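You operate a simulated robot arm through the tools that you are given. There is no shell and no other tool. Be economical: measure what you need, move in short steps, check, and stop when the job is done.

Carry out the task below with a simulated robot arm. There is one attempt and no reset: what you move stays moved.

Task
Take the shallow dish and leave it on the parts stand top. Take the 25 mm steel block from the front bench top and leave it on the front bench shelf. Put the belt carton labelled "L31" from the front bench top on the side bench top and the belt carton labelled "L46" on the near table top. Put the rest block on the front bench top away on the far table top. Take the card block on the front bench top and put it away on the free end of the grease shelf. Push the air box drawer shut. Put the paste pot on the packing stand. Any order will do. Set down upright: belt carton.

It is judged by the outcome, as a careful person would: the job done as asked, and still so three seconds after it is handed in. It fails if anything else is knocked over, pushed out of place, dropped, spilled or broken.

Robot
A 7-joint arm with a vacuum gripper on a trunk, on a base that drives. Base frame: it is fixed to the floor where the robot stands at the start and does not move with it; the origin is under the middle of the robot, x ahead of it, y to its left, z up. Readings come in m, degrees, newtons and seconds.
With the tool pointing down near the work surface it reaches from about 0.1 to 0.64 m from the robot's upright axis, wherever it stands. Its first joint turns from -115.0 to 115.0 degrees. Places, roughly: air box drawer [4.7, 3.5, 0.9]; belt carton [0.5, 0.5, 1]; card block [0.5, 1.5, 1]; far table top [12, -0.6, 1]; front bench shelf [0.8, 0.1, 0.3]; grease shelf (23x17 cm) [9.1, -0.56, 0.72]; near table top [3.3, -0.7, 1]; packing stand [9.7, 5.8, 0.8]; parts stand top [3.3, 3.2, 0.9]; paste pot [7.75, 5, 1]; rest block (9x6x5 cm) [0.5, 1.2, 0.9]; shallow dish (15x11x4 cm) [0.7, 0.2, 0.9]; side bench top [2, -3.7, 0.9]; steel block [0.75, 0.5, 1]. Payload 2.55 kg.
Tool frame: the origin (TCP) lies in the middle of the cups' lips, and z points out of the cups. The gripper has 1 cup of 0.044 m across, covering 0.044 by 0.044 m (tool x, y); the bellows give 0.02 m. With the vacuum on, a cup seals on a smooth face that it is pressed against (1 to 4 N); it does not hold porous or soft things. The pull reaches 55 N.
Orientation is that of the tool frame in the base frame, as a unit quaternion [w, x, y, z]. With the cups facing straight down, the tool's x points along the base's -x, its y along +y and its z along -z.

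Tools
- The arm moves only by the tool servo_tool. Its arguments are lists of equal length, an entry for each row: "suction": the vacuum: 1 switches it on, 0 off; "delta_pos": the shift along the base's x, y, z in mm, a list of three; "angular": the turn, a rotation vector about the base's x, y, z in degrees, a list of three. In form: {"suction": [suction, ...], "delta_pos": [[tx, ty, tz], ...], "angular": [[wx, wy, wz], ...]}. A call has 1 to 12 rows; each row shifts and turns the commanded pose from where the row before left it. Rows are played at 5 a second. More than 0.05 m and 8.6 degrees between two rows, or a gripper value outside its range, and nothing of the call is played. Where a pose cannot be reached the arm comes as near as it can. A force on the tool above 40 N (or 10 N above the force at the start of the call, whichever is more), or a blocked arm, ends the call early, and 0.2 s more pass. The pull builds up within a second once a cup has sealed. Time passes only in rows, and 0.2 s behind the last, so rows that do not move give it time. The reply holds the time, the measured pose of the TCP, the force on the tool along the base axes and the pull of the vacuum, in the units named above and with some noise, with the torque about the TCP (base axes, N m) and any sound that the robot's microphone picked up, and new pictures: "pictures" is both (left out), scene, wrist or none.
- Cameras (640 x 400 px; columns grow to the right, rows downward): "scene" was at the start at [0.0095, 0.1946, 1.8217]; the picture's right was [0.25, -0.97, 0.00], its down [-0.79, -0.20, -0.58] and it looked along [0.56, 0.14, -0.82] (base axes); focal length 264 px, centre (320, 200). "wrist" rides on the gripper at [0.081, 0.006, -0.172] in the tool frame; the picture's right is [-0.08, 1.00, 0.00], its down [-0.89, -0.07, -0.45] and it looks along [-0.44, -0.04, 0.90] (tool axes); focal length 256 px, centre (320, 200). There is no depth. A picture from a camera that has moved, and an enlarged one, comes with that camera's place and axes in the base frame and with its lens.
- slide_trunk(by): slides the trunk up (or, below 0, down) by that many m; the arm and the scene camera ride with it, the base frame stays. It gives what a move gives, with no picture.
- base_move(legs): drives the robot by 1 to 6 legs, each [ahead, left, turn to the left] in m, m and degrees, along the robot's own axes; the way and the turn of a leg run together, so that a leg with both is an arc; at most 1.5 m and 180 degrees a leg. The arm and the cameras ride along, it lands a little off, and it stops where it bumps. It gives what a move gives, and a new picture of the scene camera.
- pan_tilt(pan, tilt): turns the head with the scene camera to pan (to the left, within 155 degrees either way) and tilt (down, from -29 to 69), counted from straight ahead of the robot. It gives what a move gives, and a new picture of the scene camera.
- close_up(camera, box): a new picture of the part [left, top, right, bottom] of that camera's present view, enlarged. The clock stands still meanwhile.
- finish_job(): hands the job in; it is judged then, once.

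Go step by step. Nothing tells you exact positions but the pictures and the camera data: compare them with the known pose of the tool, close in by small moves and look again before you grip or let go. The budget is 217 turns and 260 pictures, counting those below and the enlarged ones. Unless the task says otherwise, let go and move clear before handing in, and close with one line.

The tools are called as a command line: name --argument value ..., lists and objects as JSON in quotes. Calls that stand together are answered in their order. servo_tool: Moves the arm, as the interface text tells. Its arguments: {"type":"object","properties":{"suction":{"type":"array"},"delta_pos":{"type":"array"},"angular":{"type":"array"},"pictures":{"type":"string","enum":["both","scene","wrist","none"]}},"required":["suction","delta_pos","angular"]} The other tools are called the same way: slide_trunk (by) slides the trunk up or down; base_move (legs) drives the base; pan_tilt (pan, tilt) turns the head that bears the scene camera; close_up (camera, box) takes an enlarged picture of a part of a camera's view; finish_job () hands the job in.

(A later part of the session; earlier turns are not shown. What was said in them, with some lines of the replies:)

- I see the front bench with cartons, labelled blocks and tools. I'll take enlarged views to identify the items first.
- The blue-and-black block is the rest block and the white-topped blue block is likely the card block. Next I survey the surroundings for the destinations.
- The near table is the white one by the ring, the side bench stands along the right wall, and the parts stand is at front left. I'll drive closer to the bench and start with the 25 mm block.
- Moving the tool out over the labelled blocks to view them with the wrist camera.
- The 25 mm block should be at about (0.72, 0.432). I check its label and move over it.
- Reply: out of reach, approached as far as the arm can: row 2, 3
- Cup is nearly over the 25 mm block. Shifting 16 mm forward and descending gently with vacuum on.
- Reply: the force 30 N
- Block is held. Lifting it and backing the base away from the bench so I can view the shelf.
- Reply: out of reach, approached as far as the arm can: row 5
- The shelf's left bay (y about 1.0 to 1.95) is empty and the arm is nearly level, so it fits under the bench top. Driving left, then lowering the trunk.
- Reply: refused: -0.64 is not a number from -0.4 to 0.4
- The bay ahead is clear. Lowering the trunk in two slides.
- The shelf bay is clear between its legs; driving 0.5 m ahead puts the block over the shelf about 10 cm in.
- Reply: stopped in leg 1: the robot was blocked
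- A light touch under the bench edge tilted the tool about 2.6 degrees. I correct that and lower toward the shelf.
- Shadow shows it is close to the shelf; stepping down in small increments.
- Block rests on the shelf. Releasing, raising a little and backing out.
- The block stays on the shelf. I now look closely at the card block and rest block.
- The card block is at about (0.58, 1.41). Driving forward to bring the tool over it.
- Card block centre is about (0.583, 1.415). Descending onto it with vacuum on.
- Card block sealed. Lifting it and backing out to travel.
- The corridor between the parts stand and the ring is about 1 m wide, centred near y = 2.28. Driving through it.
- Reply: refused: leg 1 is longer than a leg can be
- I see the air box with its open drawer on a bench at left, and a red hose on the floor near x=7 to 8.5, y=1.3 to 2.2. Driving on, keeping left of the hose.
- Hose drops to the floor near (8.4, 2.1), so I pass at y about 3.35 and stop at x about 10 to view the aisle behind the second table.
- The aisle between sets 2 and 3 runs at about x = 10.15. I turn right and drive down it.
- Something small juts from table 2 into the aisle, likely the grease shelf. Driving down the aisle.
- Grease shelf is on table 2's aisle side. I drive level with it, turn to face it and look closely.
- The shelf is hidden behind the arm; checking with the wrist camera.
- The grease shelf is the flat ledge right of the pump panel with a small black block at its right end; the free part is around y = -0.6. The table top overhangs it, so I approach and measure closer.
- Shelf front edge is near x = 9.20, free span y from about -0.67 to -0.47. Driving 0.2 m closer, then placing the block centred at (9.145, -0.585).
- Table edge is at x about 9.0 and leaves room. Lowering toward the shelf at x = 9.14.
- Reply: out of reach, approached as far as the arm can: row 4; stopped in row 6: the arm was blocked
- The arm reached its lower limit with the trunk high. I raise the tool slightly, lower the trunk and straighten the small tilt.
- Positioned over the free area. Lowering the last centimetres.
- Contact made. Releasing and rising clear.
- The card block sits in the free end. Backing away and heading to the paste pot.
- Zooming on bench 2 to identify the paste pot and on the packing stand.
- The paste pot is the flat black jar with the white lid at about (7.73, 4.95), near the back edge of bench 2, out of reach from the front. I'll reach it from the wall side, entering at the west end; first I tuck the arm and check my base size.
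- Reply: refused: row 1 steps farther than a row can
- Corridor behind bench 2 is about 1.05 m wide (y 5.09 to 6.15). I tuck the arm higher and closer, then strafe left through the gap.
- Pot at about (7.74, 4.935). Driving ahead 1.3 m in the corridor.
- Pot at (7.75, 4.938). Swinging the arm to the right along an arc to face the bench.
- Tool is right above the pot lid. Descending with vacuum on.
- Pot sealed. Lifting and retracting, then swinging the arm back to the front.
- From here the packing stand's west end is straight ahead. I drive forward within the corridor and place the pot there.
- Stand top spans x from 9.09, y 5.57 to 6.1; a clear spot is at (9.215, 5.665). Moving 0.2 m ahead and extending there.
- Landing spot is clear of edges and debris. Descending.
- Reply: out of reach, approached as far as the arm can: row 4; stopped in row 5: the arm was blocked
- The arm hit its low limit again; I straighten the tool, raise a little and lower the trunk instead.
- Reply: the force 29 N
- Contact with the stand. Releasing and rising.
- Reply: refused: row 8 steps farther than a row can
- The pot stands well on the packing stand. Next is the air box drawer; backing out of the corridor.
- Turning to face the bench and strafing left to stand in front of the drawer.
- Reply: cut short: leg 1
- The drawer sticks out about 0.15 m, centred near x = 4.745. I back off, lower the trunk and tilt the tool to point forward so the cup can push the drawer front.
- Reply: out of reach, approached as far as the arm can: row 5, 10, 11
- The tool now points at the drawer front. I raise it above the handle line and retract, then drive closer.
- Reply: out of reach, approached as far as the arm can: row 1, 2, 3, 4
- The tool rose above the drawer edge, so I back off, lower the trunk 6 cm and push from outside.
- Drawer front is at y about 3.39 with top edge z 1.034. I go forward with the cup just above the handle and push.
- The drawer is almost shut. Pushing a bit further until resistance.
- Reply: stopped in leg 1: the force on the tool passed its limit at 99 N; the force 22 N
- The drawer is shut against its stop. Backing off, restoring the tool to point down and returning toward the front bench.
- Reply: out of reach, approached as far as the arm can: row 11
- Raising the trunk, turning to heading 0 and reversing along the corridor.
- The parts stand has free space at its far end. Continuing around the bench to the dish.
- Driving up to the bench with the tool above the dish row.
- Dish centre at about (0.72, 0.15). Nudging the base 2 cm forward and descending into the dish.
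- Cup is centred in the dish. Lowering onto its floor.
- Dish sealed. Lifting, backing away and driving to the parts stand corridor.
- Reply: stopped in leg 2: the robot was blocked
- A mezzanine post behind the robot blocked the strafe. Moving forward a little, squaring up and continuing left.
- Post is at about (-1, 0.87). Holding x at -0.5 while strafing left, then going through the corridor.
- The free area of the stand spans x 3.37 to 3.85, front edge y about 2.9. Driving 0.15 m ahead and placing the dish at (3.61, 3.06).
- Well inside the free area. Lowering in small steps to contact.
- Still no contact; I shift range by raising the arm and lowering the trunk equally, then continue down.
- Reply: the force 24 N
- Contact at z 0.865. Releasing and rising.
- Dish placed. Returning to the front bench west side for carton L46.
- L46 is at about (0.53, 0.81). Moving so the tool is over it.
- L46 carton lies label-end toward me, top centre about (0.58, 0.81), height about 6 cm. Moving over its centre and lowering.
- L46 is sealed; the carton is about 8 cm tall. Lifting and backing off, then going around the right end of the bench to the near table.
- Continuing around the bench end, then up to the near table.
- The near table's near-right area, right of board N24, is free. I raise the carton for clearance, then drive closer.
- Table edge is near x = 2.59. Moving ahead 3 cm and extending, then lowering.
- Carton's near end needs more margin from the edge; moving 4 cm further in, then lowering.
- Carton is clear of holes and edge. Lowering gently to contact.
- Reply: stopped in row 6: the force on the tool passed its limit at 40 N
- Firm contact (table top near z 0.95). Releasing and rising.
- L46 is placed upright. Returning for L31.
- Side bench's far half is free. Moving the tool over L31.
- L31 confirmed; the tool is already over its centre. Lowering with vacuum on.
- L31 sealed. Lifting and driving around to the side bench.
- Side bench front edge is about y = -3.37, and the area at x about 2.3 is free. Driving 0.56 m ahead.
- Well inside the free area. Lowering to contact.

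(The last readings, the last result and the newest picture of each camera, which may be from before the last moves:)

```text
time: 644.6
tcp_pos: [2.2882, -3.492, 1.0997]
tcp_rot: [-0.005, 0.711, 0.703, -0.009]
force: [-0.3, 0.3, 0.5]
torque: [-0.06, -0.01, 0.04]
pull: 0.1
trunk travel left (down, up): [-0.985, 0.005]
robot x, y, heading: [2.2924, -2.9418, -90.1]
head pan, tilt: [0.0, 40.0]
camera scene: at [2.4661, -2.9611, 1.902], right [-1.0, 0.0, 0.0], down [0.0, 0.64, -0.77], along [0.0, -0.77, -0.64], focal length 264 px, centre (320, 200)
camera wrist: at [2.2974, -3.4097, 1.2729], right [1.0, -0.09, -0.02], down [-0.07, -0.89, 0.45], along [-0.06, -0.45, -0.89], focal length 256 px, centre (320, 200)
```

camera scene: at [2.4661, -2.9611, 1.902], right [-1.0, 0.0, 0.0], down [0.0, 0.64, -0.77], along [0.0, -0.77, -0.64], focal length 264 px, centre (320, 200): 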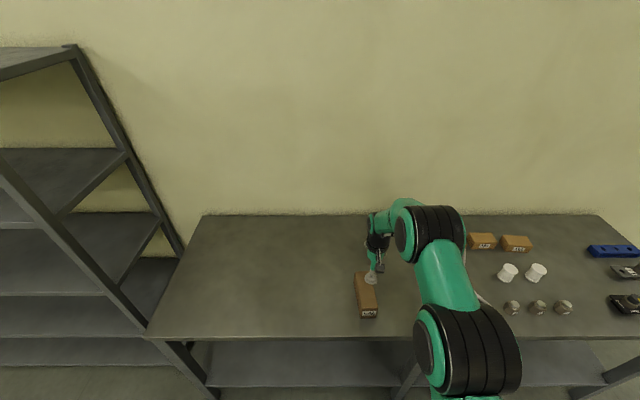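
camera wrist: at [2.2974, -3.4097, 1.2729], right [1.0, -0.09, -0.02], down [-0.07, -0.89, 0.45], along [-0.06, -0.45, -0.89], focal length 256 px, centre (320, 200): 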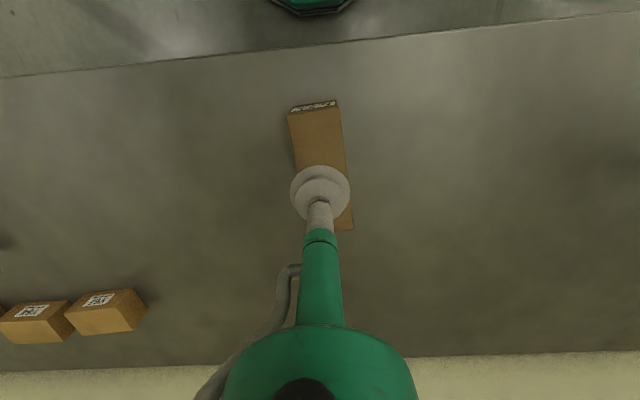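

L31 placed. Returning for the rest block.

base_move --legs '[[-0.5, 0, 0], [0, 0, 90], [-1.35, 0, 0], [-1.33, 0, 0]]'

base_move --legs '[[0, 1.2, 0], [0, 1.2, 0], [0, 1.15, 0]]'

close_up --camera "scene" --box '[200, 100, 440, 250]'

```text
time: 664.0
tcp_pos: [0.1695, -2.4155, 1.0994]
tcp_rot: [0.002, 0.012, 1.0, -0.009]
force: [0.4, 1.0, -0.5]
torque: [-0.04, 0.01, 0.0]
pull: 0.1
trunk travel left (down, up): [-0.985, 0.005]
robot x, y, heading: [-0.3844, -2.4055, -1.6]
head pan, tilt: [0.0, 40.0]
camera scene: at [-0.3576, -2.2286, 1.902], right [-0.02, -1.0, 0.0], down [-0.64, 0.01, -0.77], along [0.77, -0.01, -0.64], focal length 264 px, centre (320, 200)
```

scene: 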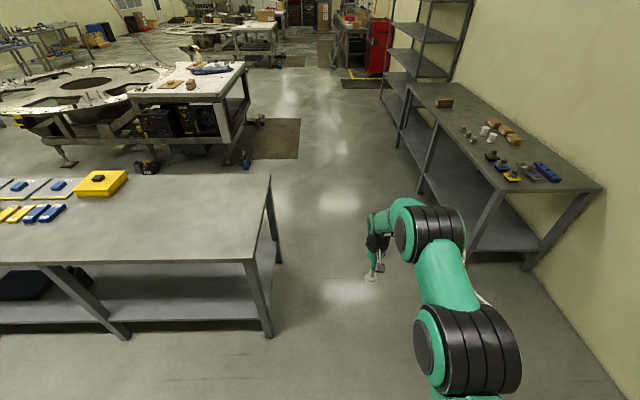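

```text
time: 681.2
tcp_pos: [0.2385, 1.1386, 1.0993]
tcp_rot: [0.003, 0.016, 1.0, -0.01]
force: [1.2, 1.9, -0.1]
torque: [-0.02, 0.01, 0.0]
pull: 0.0
trunk travel left (down, up): [-0.985, 0.005]
robot x, y, heading: [-0.3149, 1.1533, -1.4]
head pan, tilt: [0.0, 40.0]
camera scene: at [-0.2871, 1.3297, 1.902], right [-0.03, -1.0, 0.0], down [-0.64, 0.02, -0.77], along [0.77, -0.02, -0.64], focal length 264 px, centre (320, 200)
```

scene: 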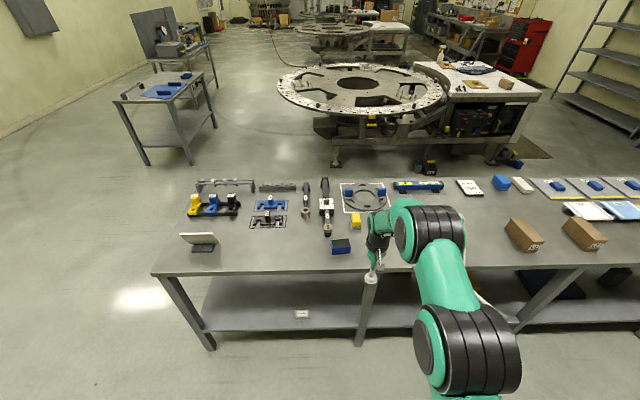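

```text
2.67 times, centred on (320, 175) of scene
camera zoom: at [-0.2871, 1.3297, 1.902], right [-0.03, -1.0, 0.0], down [-0.64, 0.02, -0.77], along [0.77, -0.02, -0.64], focal length 704 px, centre (320, 267)
```

zoom: 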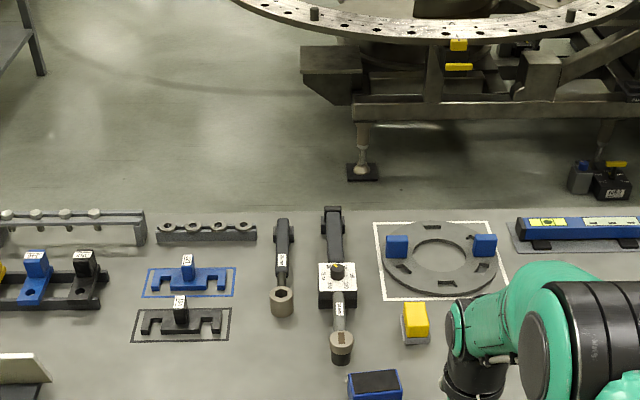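

Moving the tool over the rest block for a close look.

base_move --legs '[[0.27, 0.06, 1.4]]'

servo_tool --suction '[0, 0]' --delta_pos '[[0, 0, -40], [0, 0, -30]]' --angular '[[0, 0, 0], [0, 0, 0]]' --pictures "wrist"

close_up --camera "scene" --box '[260, 210, 460, 335]'

```text
time: 683.2
tcp_pos: [0.5091, 1.211, 1.0993]
tcp_rot: [0.003, 0.003, 1.0, -0.01]
force: [0.6, 0.0, -0.2]
torque: [0.0, 0.0, 0.03]
pull: 0.1
trunk travel left (down, up): [-0.985, 0.005]
robot x, y, heading: [-0.0475, 1.2085, -0.0]
head pan, tilt: [0.0, 40.0]
camera scene: at [-0.0226, 1.3871, 1.902], right [0.0, -1.0, 0.0], down [-0.64, 0.0, -0.77], along [0.77, 0.0, -0.64], focal length 264 px, centre (320, 200)
```

scene: 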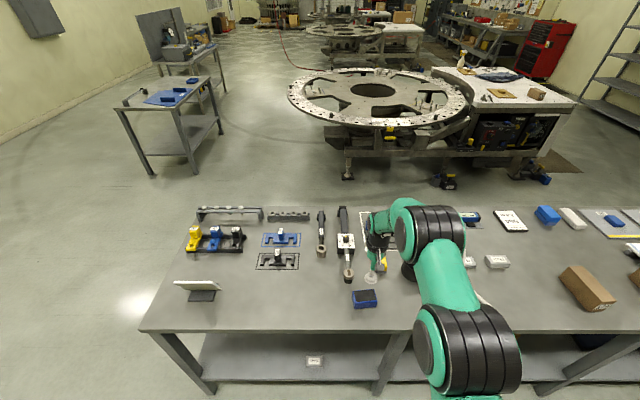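

```text
time: 683.8
tcp_pos: [0.5108, 1.2109, 1.0296]
tcp_rot: [0.002, 0.004, 1.0, -0.01]
force: [0.6, -0.6, 0.2]
torque: [-0.04, -0.02, 0.0]
pull: 0.0
trunk travel left (down, up): [-0.985, 0.005]
robot x, y, heading: [-0.046, 1.2133, 0.4]
head pan, tilt: [0.0, 40.0]
camera wrist: at [0.4282, 1.2215, 1.2018], right [0.09, 1.0, -0.02], down [0.89, -0.07, 0.45], along [0.45, -0.06, -0.89], focal length 256 px, centre (320, 200)
```

wrist: 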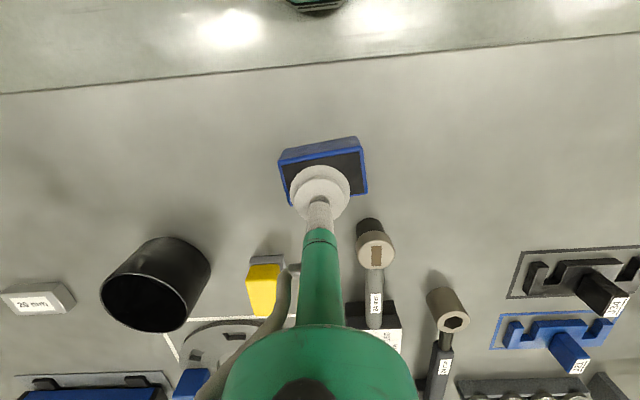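

```text
3.20 times, centred on (360, 272) of scene
camera zoom: at [-0.0211, 1.3874, 1.902], right [0.0, -1.0, 0.0], down [-0.64, 0.0, -0.77], along [0.77, 0.0, -0.64], focal length 845 px, centre (192, -32)
```

zoom: 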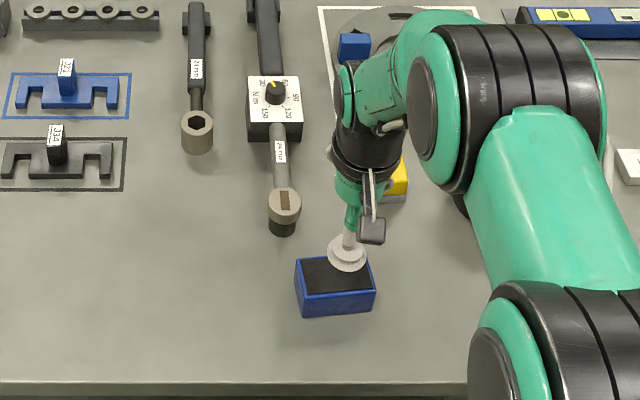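

The block has a black padded top with a blue rim. I test whether the cup seals on top.

servo_tool --suction '[1, 1, 1, 1, 1, 1, 1, 1]' --delta_pos '[[12, 0, -35], [0, 0, -20], [0, 0, -10], [0, 0, -6], [0, 0, -5], [0, 0, -3], [0, 0, 0], [0, 0, 0]]' --angular '[[0, 0, 0], [0, 0, 0], [0, 0, 0], [0, 0, 0], [0, 0, 0], [0, 0, 0], [0, 0, 0], [0, 0, 0]]' --pictures "wrist"

```text
time: 685.6
tcp_pos: [0.5213, 1.2103, 0.9518]
tcp_rot: [0.004, 0.004, 1.0, -0.01]
force: [-2.4, -1.9, 5.3]
torque: [0.33, -0.2, 0.06]
pull: 55.1
trunk travel left (down, up): [-0.985, 0.005]
robot x, y, heading: [-0.0472, 1.2106, 0.2]
head pan, tilt: [0.0, 40.0]
camera wrist: at [0.4382, 1.2211, 1.1237], right [0.09, 1.0, -0.02], down [0.89, -0.07, 0.45], along [0.45, -0.05, -0.89], focal length 256 px, centre (320, 200)
```

wrist: 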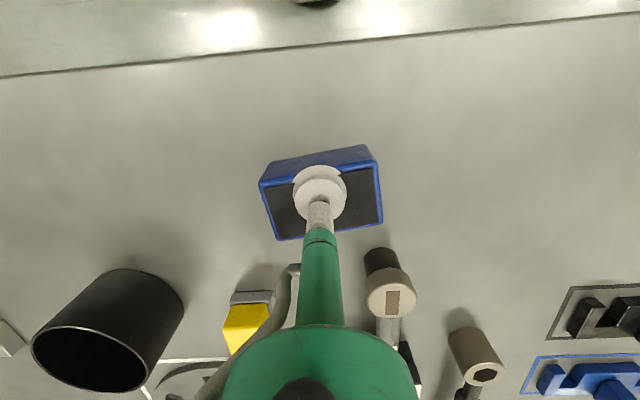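

The cup seals. Lifting the rest block and starting the trip to the far table.

servo_tool --suction '[1, 1, 1, 1, 1, 1]' --delta_pos '[[0, 0, 10], [0, 0, 40], [0, 0, 40], [0, 0, 40], [-30, 0, 20], [-30, 0, 0]]' --angular '[[0, 0, 0], [0, 0, 0], [0, 0, 0], [0, 0, 0], [0, 0, 0], [0, 0, 0]]' --pictures "wrist"

base_move --legs '[[-0.38, 0, 0], [0, 1.4, 0], [0, 0.12, 0], [1.35, -0.08, 0], [1.3, -0.38, 0]]'

```text
time: 687.0
tcp_pos: [0.4601, 1.2105, 1.1006]
tcp_rot: [0.003, 0.004, 1.0, -0.01]
force: [-0.7, 0.4, -2.7]
torque: [0.0, -0.04, 0.02]
pull: 54.9
trunk travel left (down, up): [-0.985, 0.005]
robot x, y, heading: [-0.047, 1.2088, 0.2]
head pan, tilt: [0.0, 40.0]
camera wrist: at [0.3781, 1.221, 1.2741], right [0.09, 1.0, -0.02], down [0.89, -0.07, 0.45], along [0.45, -0.05, -0.89], focal length 256 px, centre (320, 200)
```

wrist: 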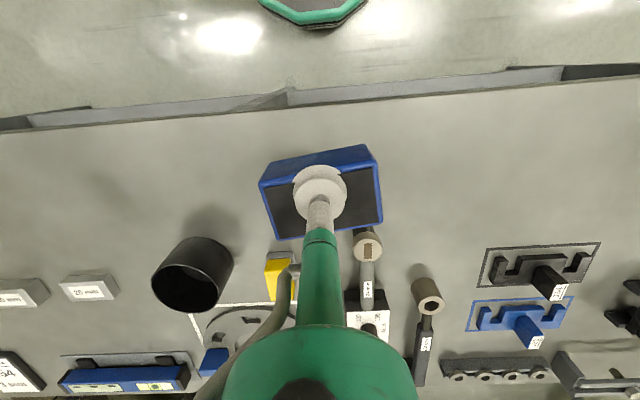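

```text
time: 709.6
tcp_pos: [2.7422, 2.2418, 1.0995]
tcp_rot: [0.001, 0.01, 1.0, -0.01]
force: [0.2, 0.7, -3.0]
torque: [-0.02, -0.02, -0.02]
pull: 55.5
trunk travel left (down, up): [-0.985, 0.005]
robot x, y, heading: [2.2355, 2.2454, -0.7]
head pan, tilt: [0.0, 40.0]
camera scene: at [2.2606, 2.4242, 1.902], right [-0.01, -1.0, 0.0], down [-0.64, 0.01, -0.77], along [0.77, -0.01, -0.64], focal length 264 px, centre (320, 200)
```

scene: 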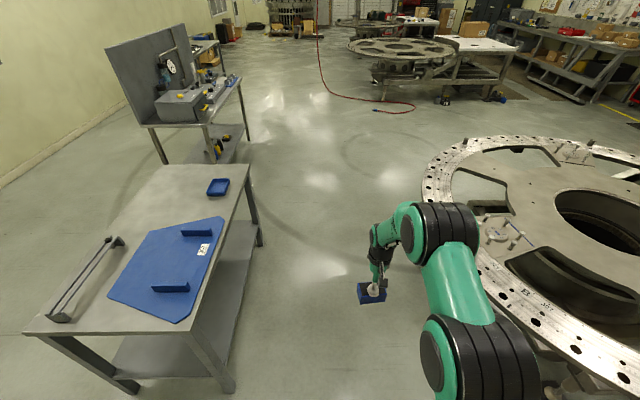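

base_move --legs '[[1.4, 0.06, 0.7], [1.3, 0.3, 0], [1.1, 0.3, 0]]'

```text
time: 728.3
tcp_pos: [6.5571, 2.8389, 1.1007]
tcp_rot: [0.001, 0.019, 1.0, -0.01]
force: [0.3, 0.3, -2.3]
torque: [0.01, -0.01, 0.02]
pull: 54.5
trunk travel left (down, up): [-0.985, 0.005]
robot x, y, heading: [6.0477, 2.8548, -1.8]
head pan, tilt: [0.0, 40.0]
camera scene: at [6.0794, 3.03, 1.902], right [-0.03, -1.0, 0.0], down [-0.64, 0.02, -0.77], along [0.77, -0.02, -0.64], focal length 264 px, centre (320, 200)
```

scene: 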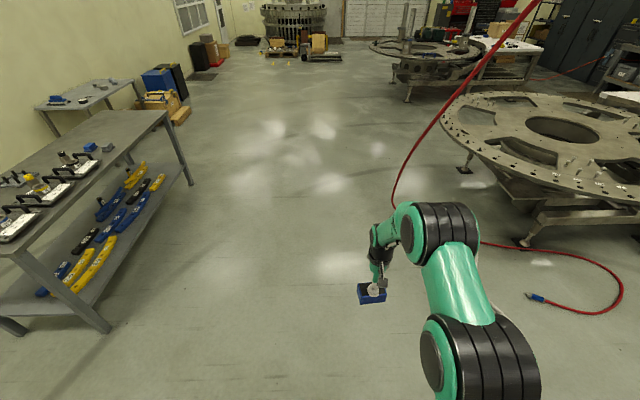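

base_move --legs '[[0, 0, 1.8], [1.3, 0.5, 0], [1.4, 0, 0], [1.4, 0, 0]]'

```text
time: 748.8
tcp_pos: [10.6563, 3.3715, 1.1004]
tcp_rot: [0.001, -0.001, 1.0, -0.01]
force: [0.2, 1.2, -3.2]
torque: [0.02, 0.01, 0.02]
pull: 55.2
trunk travel left (down, up): [-0.985, 0.005]
robot x, y, heading: [10.1507, 3.3691, 0.6]
head pan, tilt: [0.0, 40.0]
camera scene: at [10.1703, 3.5433, 1.902], right [0.01, -1.0, 0.0], down [-0.64, -0.01, -0.77], along [0.77, 0.01, -0.64], focal length 264 px, centre (320, 200)
```

scene: 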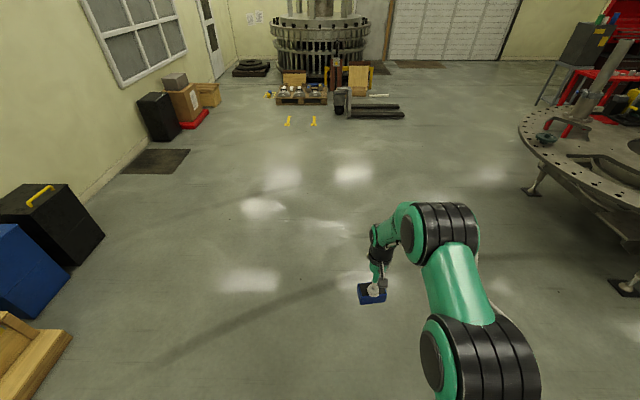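

base_move --legs '[[0, 0, -90.6], [1.4, 0, 0], [1.4, 0, 0], [1.25, 0, 0], [0, 0, 90]]'

pan_tilt --pan 0 --tilt 35

close_up --camera "scene" --box '[200, 60, 520, 260]'

```text
time: 775.9
tcp_pos: [10.6284, -0.6731, 1.1005]
tcp_rot: [0.002, 0.01, 1.0, -0.009]
force: [-0.1, 0.0, -3.5]
torque: [-0.01, -0.03, 0.0]
pull: 54.8
trunk travel left (down, up): [-0.985, 0.005]
robot x, y, heading: [10.12, -0.6666, -0.9]
head pan, tilt: [0.0, 40.0]
camera scene: at [10.1477, -0.4893, 1.902], right [-0.01, -1.0, 0.0], down [-0.64, 0.01, -0.77], along [0.77, -0.01, -0.64], focal length 264 px, centre (320, 200)
```

scene: 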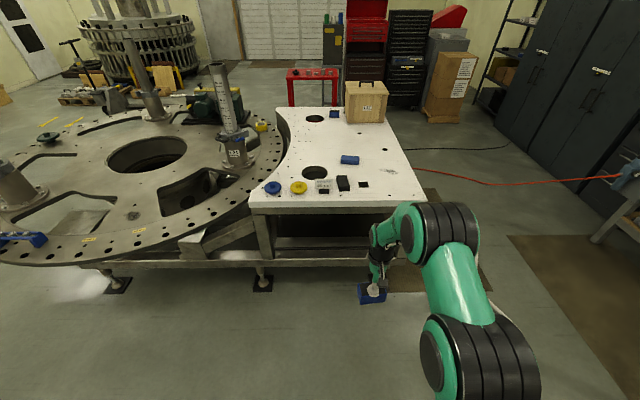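

```text
time: 776.5
tcp_pos: [10.6286, -0.6729, 1.1003]
tcp_rot: [0.002, 0.012, 1.0, -0.009]
force: [1.1, 0.0, -3.5]
torque: [0.03, -0.06, 0.01]
pull: 55.2
trunk travel left (down, up): [-0.985, 0.005]
robot x, y, heading: [10.1224, -0.665, -0.9]
head pan, tilt: [0.0, 35.0]
camera scene: at [10.1507, -0.4893, 1.9095], right [-0.01, -1.0, 0.0], down [-0.57, 0.01, -0.82], along [0.82, -0.01, -0.57], focal length 264 px, centre (320, 200)
```

scene: 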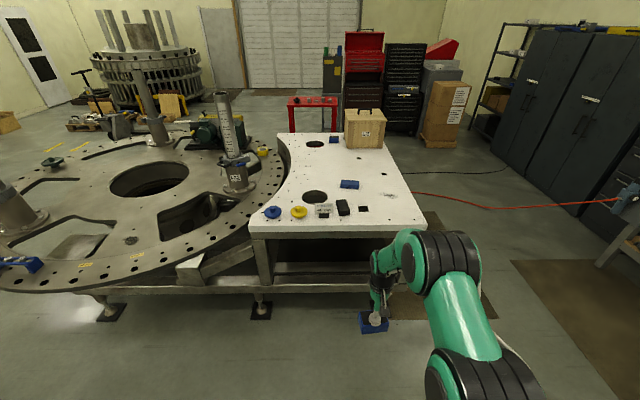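

```text
2.00 times, centred on (360, 160) of scene
camera zoom: at [10.1507, -0.4893, 1.9095], right [-0.01, -1.0, 0.0], down [-0.57, 0.01, -0.82], along [0.82, -0.01, -0.57], focal length 528 px, centre (240, 280)
```

zoom: 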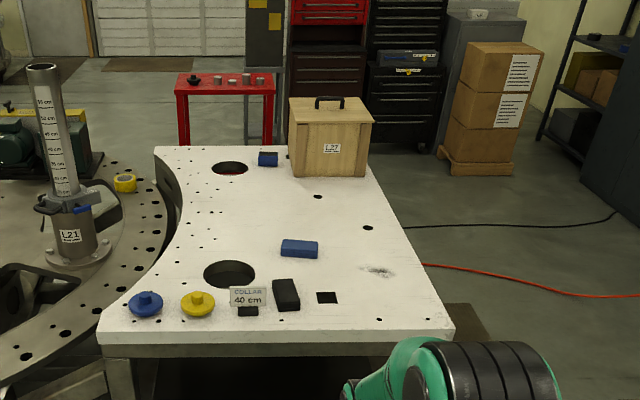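

The far table's front right area around (11.40, -0.93) is free. Strafing right and driving up.

base_move --legs '[[0, -0.26, 0.9], [0.66, 0, 0]]'

servo_tool --suction '[1, 1, 1]' --delta_pos '[[30, 0, 0], [30, 0, -10], [25, 0, -10]]' --angular '[[0, 0, 0], [0, 0, 0], [0, 0, 0]]' --pictures "wrist"

```text
time: 781.7
tcp_pos: [11.286, -0.9237, 1.1001]
tcp_rot: [0.002, 0.002, 1.0, -0.01]
force: [-0.3, -0.5, -3.0]
torque: [-0.02, -0.02, 0.0]
pull: 54.6
trunk travel left (down, up): [-0.985, 0.005]
robot x, y, heading: [10.7778, -0.9259, 0.1]
head pan, tilt: [0.0, 35.0]
camera scene: at [10.8048, -0.7478, 1.9096], right [0.0, -1.0, 0.0], down [-0.57, 0.0, -0.82], along [0.82, 0.0, -0.57], focal length 264 px, centre (320, 200)
```

scene: 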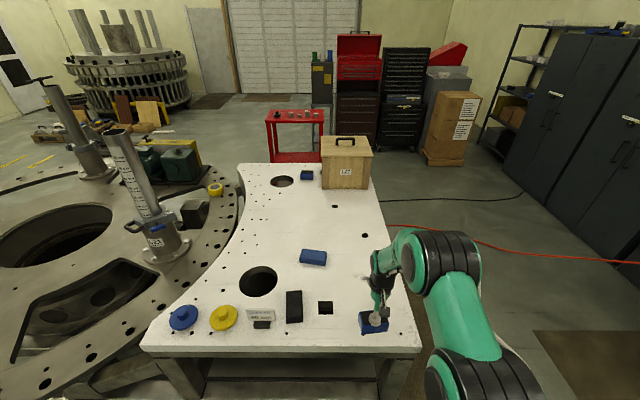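

```text
time: 782.5
tcp_pos: [11.3723, -0.9234, 1.0791]
tcp_rot: [0.001, 0.003, 1.0, -0.01]
force: [0.7, 0.0, -3.5]
torque: [-0.03, -0.04, 0.01]
pull: 55.0
trunk travel left (down, up): [-0.985, 0.005]
robot x, y, heading: [10.7793, -0.9259, 0.0]
head pan, tilt: [0.0, 35.0]
camera wrist: at [11.2902, -0.9125, 1.2529], right [0.08, 1.0, -0.02], down [0.89, -0.07, 0.45], along [0.45, -0.05, -0.89], focal length 256 px, centre (320, 200)
```

wrist: 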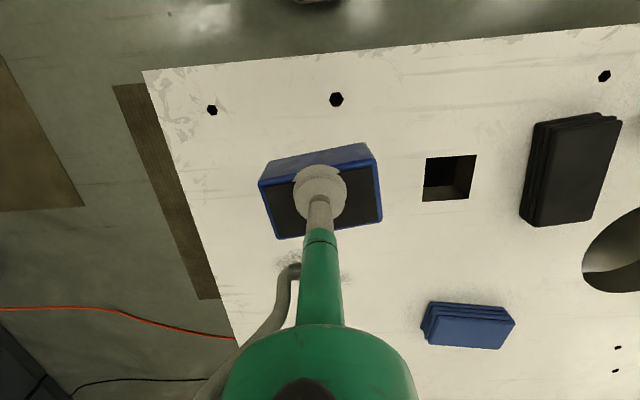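

Landing spot is clear. Lowering to contact expected near z = 1.0.

servo_tool --suction '[1, 1, 1, 1, 1, 1, 1, 1]' --delta_pos '[[0, 0, -25], [0, 0, -25], [0, 0, -10], [0, 0, -4], [0, 0, -4], [0, 0, -3], [0, 0, -3], [0, 0, 0]]' --angular '[[0, 0, 0], [0, 0, 0], [0, 0, 0], [0, 0, 0], [0, 0, 0], [0, 0, 0], [0, 0, 0], [0, 0, 0]]' --pictures "wrist"

```text
time: 784.3
tcp_pos: [11.3715, -0.9227, 1.005]
tcp_rot: [0.001, 0.001, 1.0, -0.01]
force: [0.1, -1.0, -2.8]
torque: [0.01, -0.01, -0.01]
pull: 54.4
trunk travel left (down, up): [-0.985, 0.005]
robot x, y, heading: [10.7802, -0.922, 0.4]
head pan, tilt: [0.0, 35.0]
camera wrist: at [11.2883, -0.9126, 1.179], right [0.08, 1.0, -0.02], down [0.89, -0.07, 0.45], along [0.45, -0.05, -0.89], focal length 256 px, centre (320, 200)
```

wrist: 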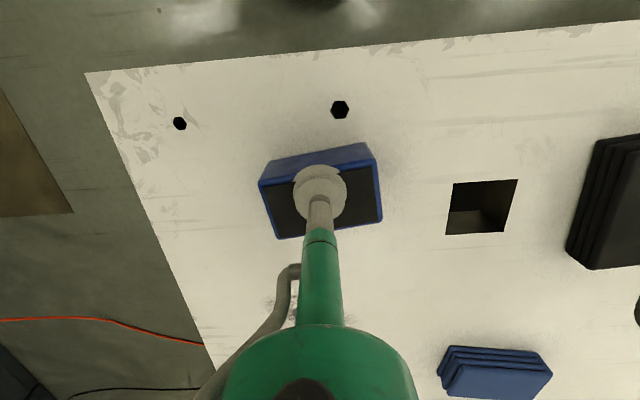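

servo_tool --suction '[1, 1, 1, 1, 1, 1]' --delta_pos '[[0, 0, -3], [0, 0, -3], [0, 0, -2], [0, 0, -2], [0, 0, -2], [0, 0, 0]]' --angular '[[0, 0, 0], [0, 0, 0], [0, 0, 0], [0, 0, 0], [0, 0, 0], [0, 0, 0]]' --pictures "none"

```text
time: 785.7
tcp_pos: [11.3686, -0.9247, 0.9978]
tcp_rot: [0.006, 0.002, 1.0, -0.01]
force: [-5.2, -4.4, 25.0]
torque: [0.65, -0.45, 0.02]
pull: 54.6
trunk travel left (down, up): [-0.985, 0.005]
robot x, y, heading: [10.7758, -0.9215, 0.4]
head pan, tilt: [0.0, 35.0]
```

Contact. Releasing, rising and checking.

servo_tool --suction '[0, 0, 0, 0, 0, 0, 0, 0]' --delta_pos '[[0, 0, 3], [0, 0, 0], [0, 0, 0], [0, 0, 0], [0, 0, 10], [0, 0, 40], [0, 0, 30], [-30, 0, 20]]' --angular '[[0, 0, 0], [0, 0, 0], [0, 0, 0], [0, 0, 0], [0, 0, 0], [0, 0, 0], [0, 0, 0], [0, 0, 0]]' --pictures "both"

base_move --legs '[[-0.5, 0, 0]]'

pan_tilt --pan 155 --tilt 35

```text
time: 787.5
tcp_pos: [11.3382, -0.9239, 1.0979]
tcp_rot: [0.002, 0.002, 1.0, -0.01]
force: [-0.4, 0.3, -0.6]
torque: [0.0, -0.05, 0.03]
pull: 0.0
trunk travel left (down, up): [-0.985, 0.005]
robot x, y, heading: [10.7772, -0.9232, 0.1]
head pan, tilt: [0.0, 35.0]
camera scene: at [10.8017, -0.7478, 1.9096], right [0.0, -1.0, 0.0], down [-0.57, 0.0, -0.82], along [0.82, 0.0, -0.57], focal length 264 px, centre (320, 200)
camera wrist: at [11.2559, -0.9128, 1.2714], right [0.08, 1.0, -0.02], down [0.89, -0.07, 0.45], along [0.45, -0.05, -0.89], focal length 256 px, centre (320, 200)
```

scene: 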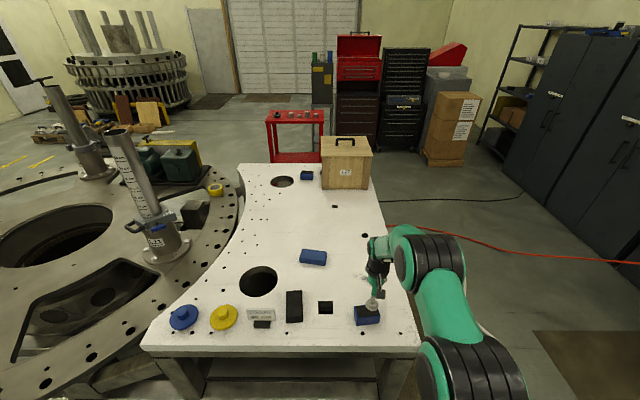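
wrist: 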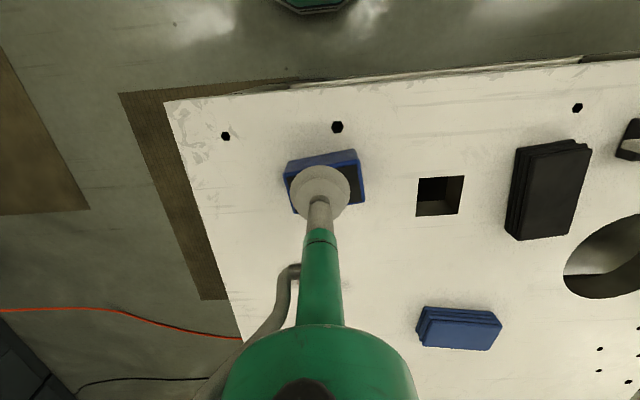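

```text
time: 790.4
tcp_pos: [10.8409, -0.9258, 1.0977]
tcp_rot: [0.003, 0.004, 1.0, -0.009]
force: [-0.4, -0.1, -0.4]
torque: [-0.02, -0.02, 0.0]
pull: 0.1
trunk travel left (down, up): [-0.985, 0.005]
robot x, y, heading: [10.278, -0.9272, -0.1]
head pan, tilt: [0.0, 35.0]
camera scene: at [10.3065, -0.7486, 1.9096], right [0.0, -1.0, 0.0], down [-0.57, 0.0, -0.82], along [0.82, 0.0, -0.57], focal length 264 px, centre (320, 200)
```

scene: 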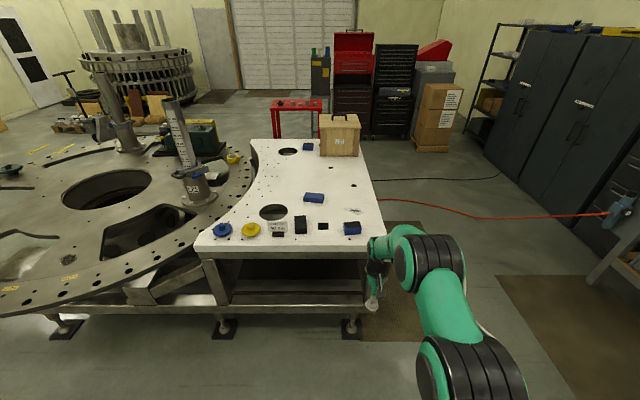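

```text
time: 792.8
tcp_pos: [10.841, -0.9276, 1.0972]
tcp_rot: [0.002, 0.004, 1.0, -0.009]
force: [-0.8, 0.9, -0.2]
torque: [-0.01, -0.07, 0.0]
pull: 0.1
trunk travel left (down, up): [-0.985, 0.005]
robot x, y, heading: [10.2783, -0.9224, -0.3]
head pan, tilt: [154.7, 35.0]
camera scene: at [10.1388, -0.7108, 1.9096], right [0.43, 0.9, 0.0], down [0.52, -0.25, -0.82], along [-0.74, 0.35, -0.57], focal length 264 px, centre (320, 200)
```

scene: 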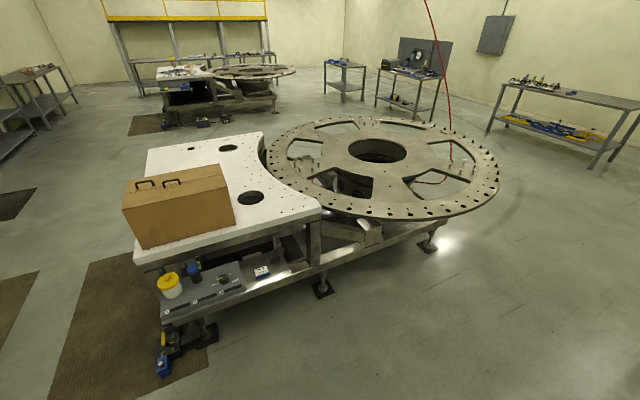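

The rest block stands on the far table, and the card block is still in place on the grease shelf. Every item has been set down, the drawer is shut and the tool is clear, so I'm handing in.

finish_job

```text
The job is handed in.
```

I placed all seven items, with both belt cartons upright, pushed the air box drawer shut, and handed the job in.
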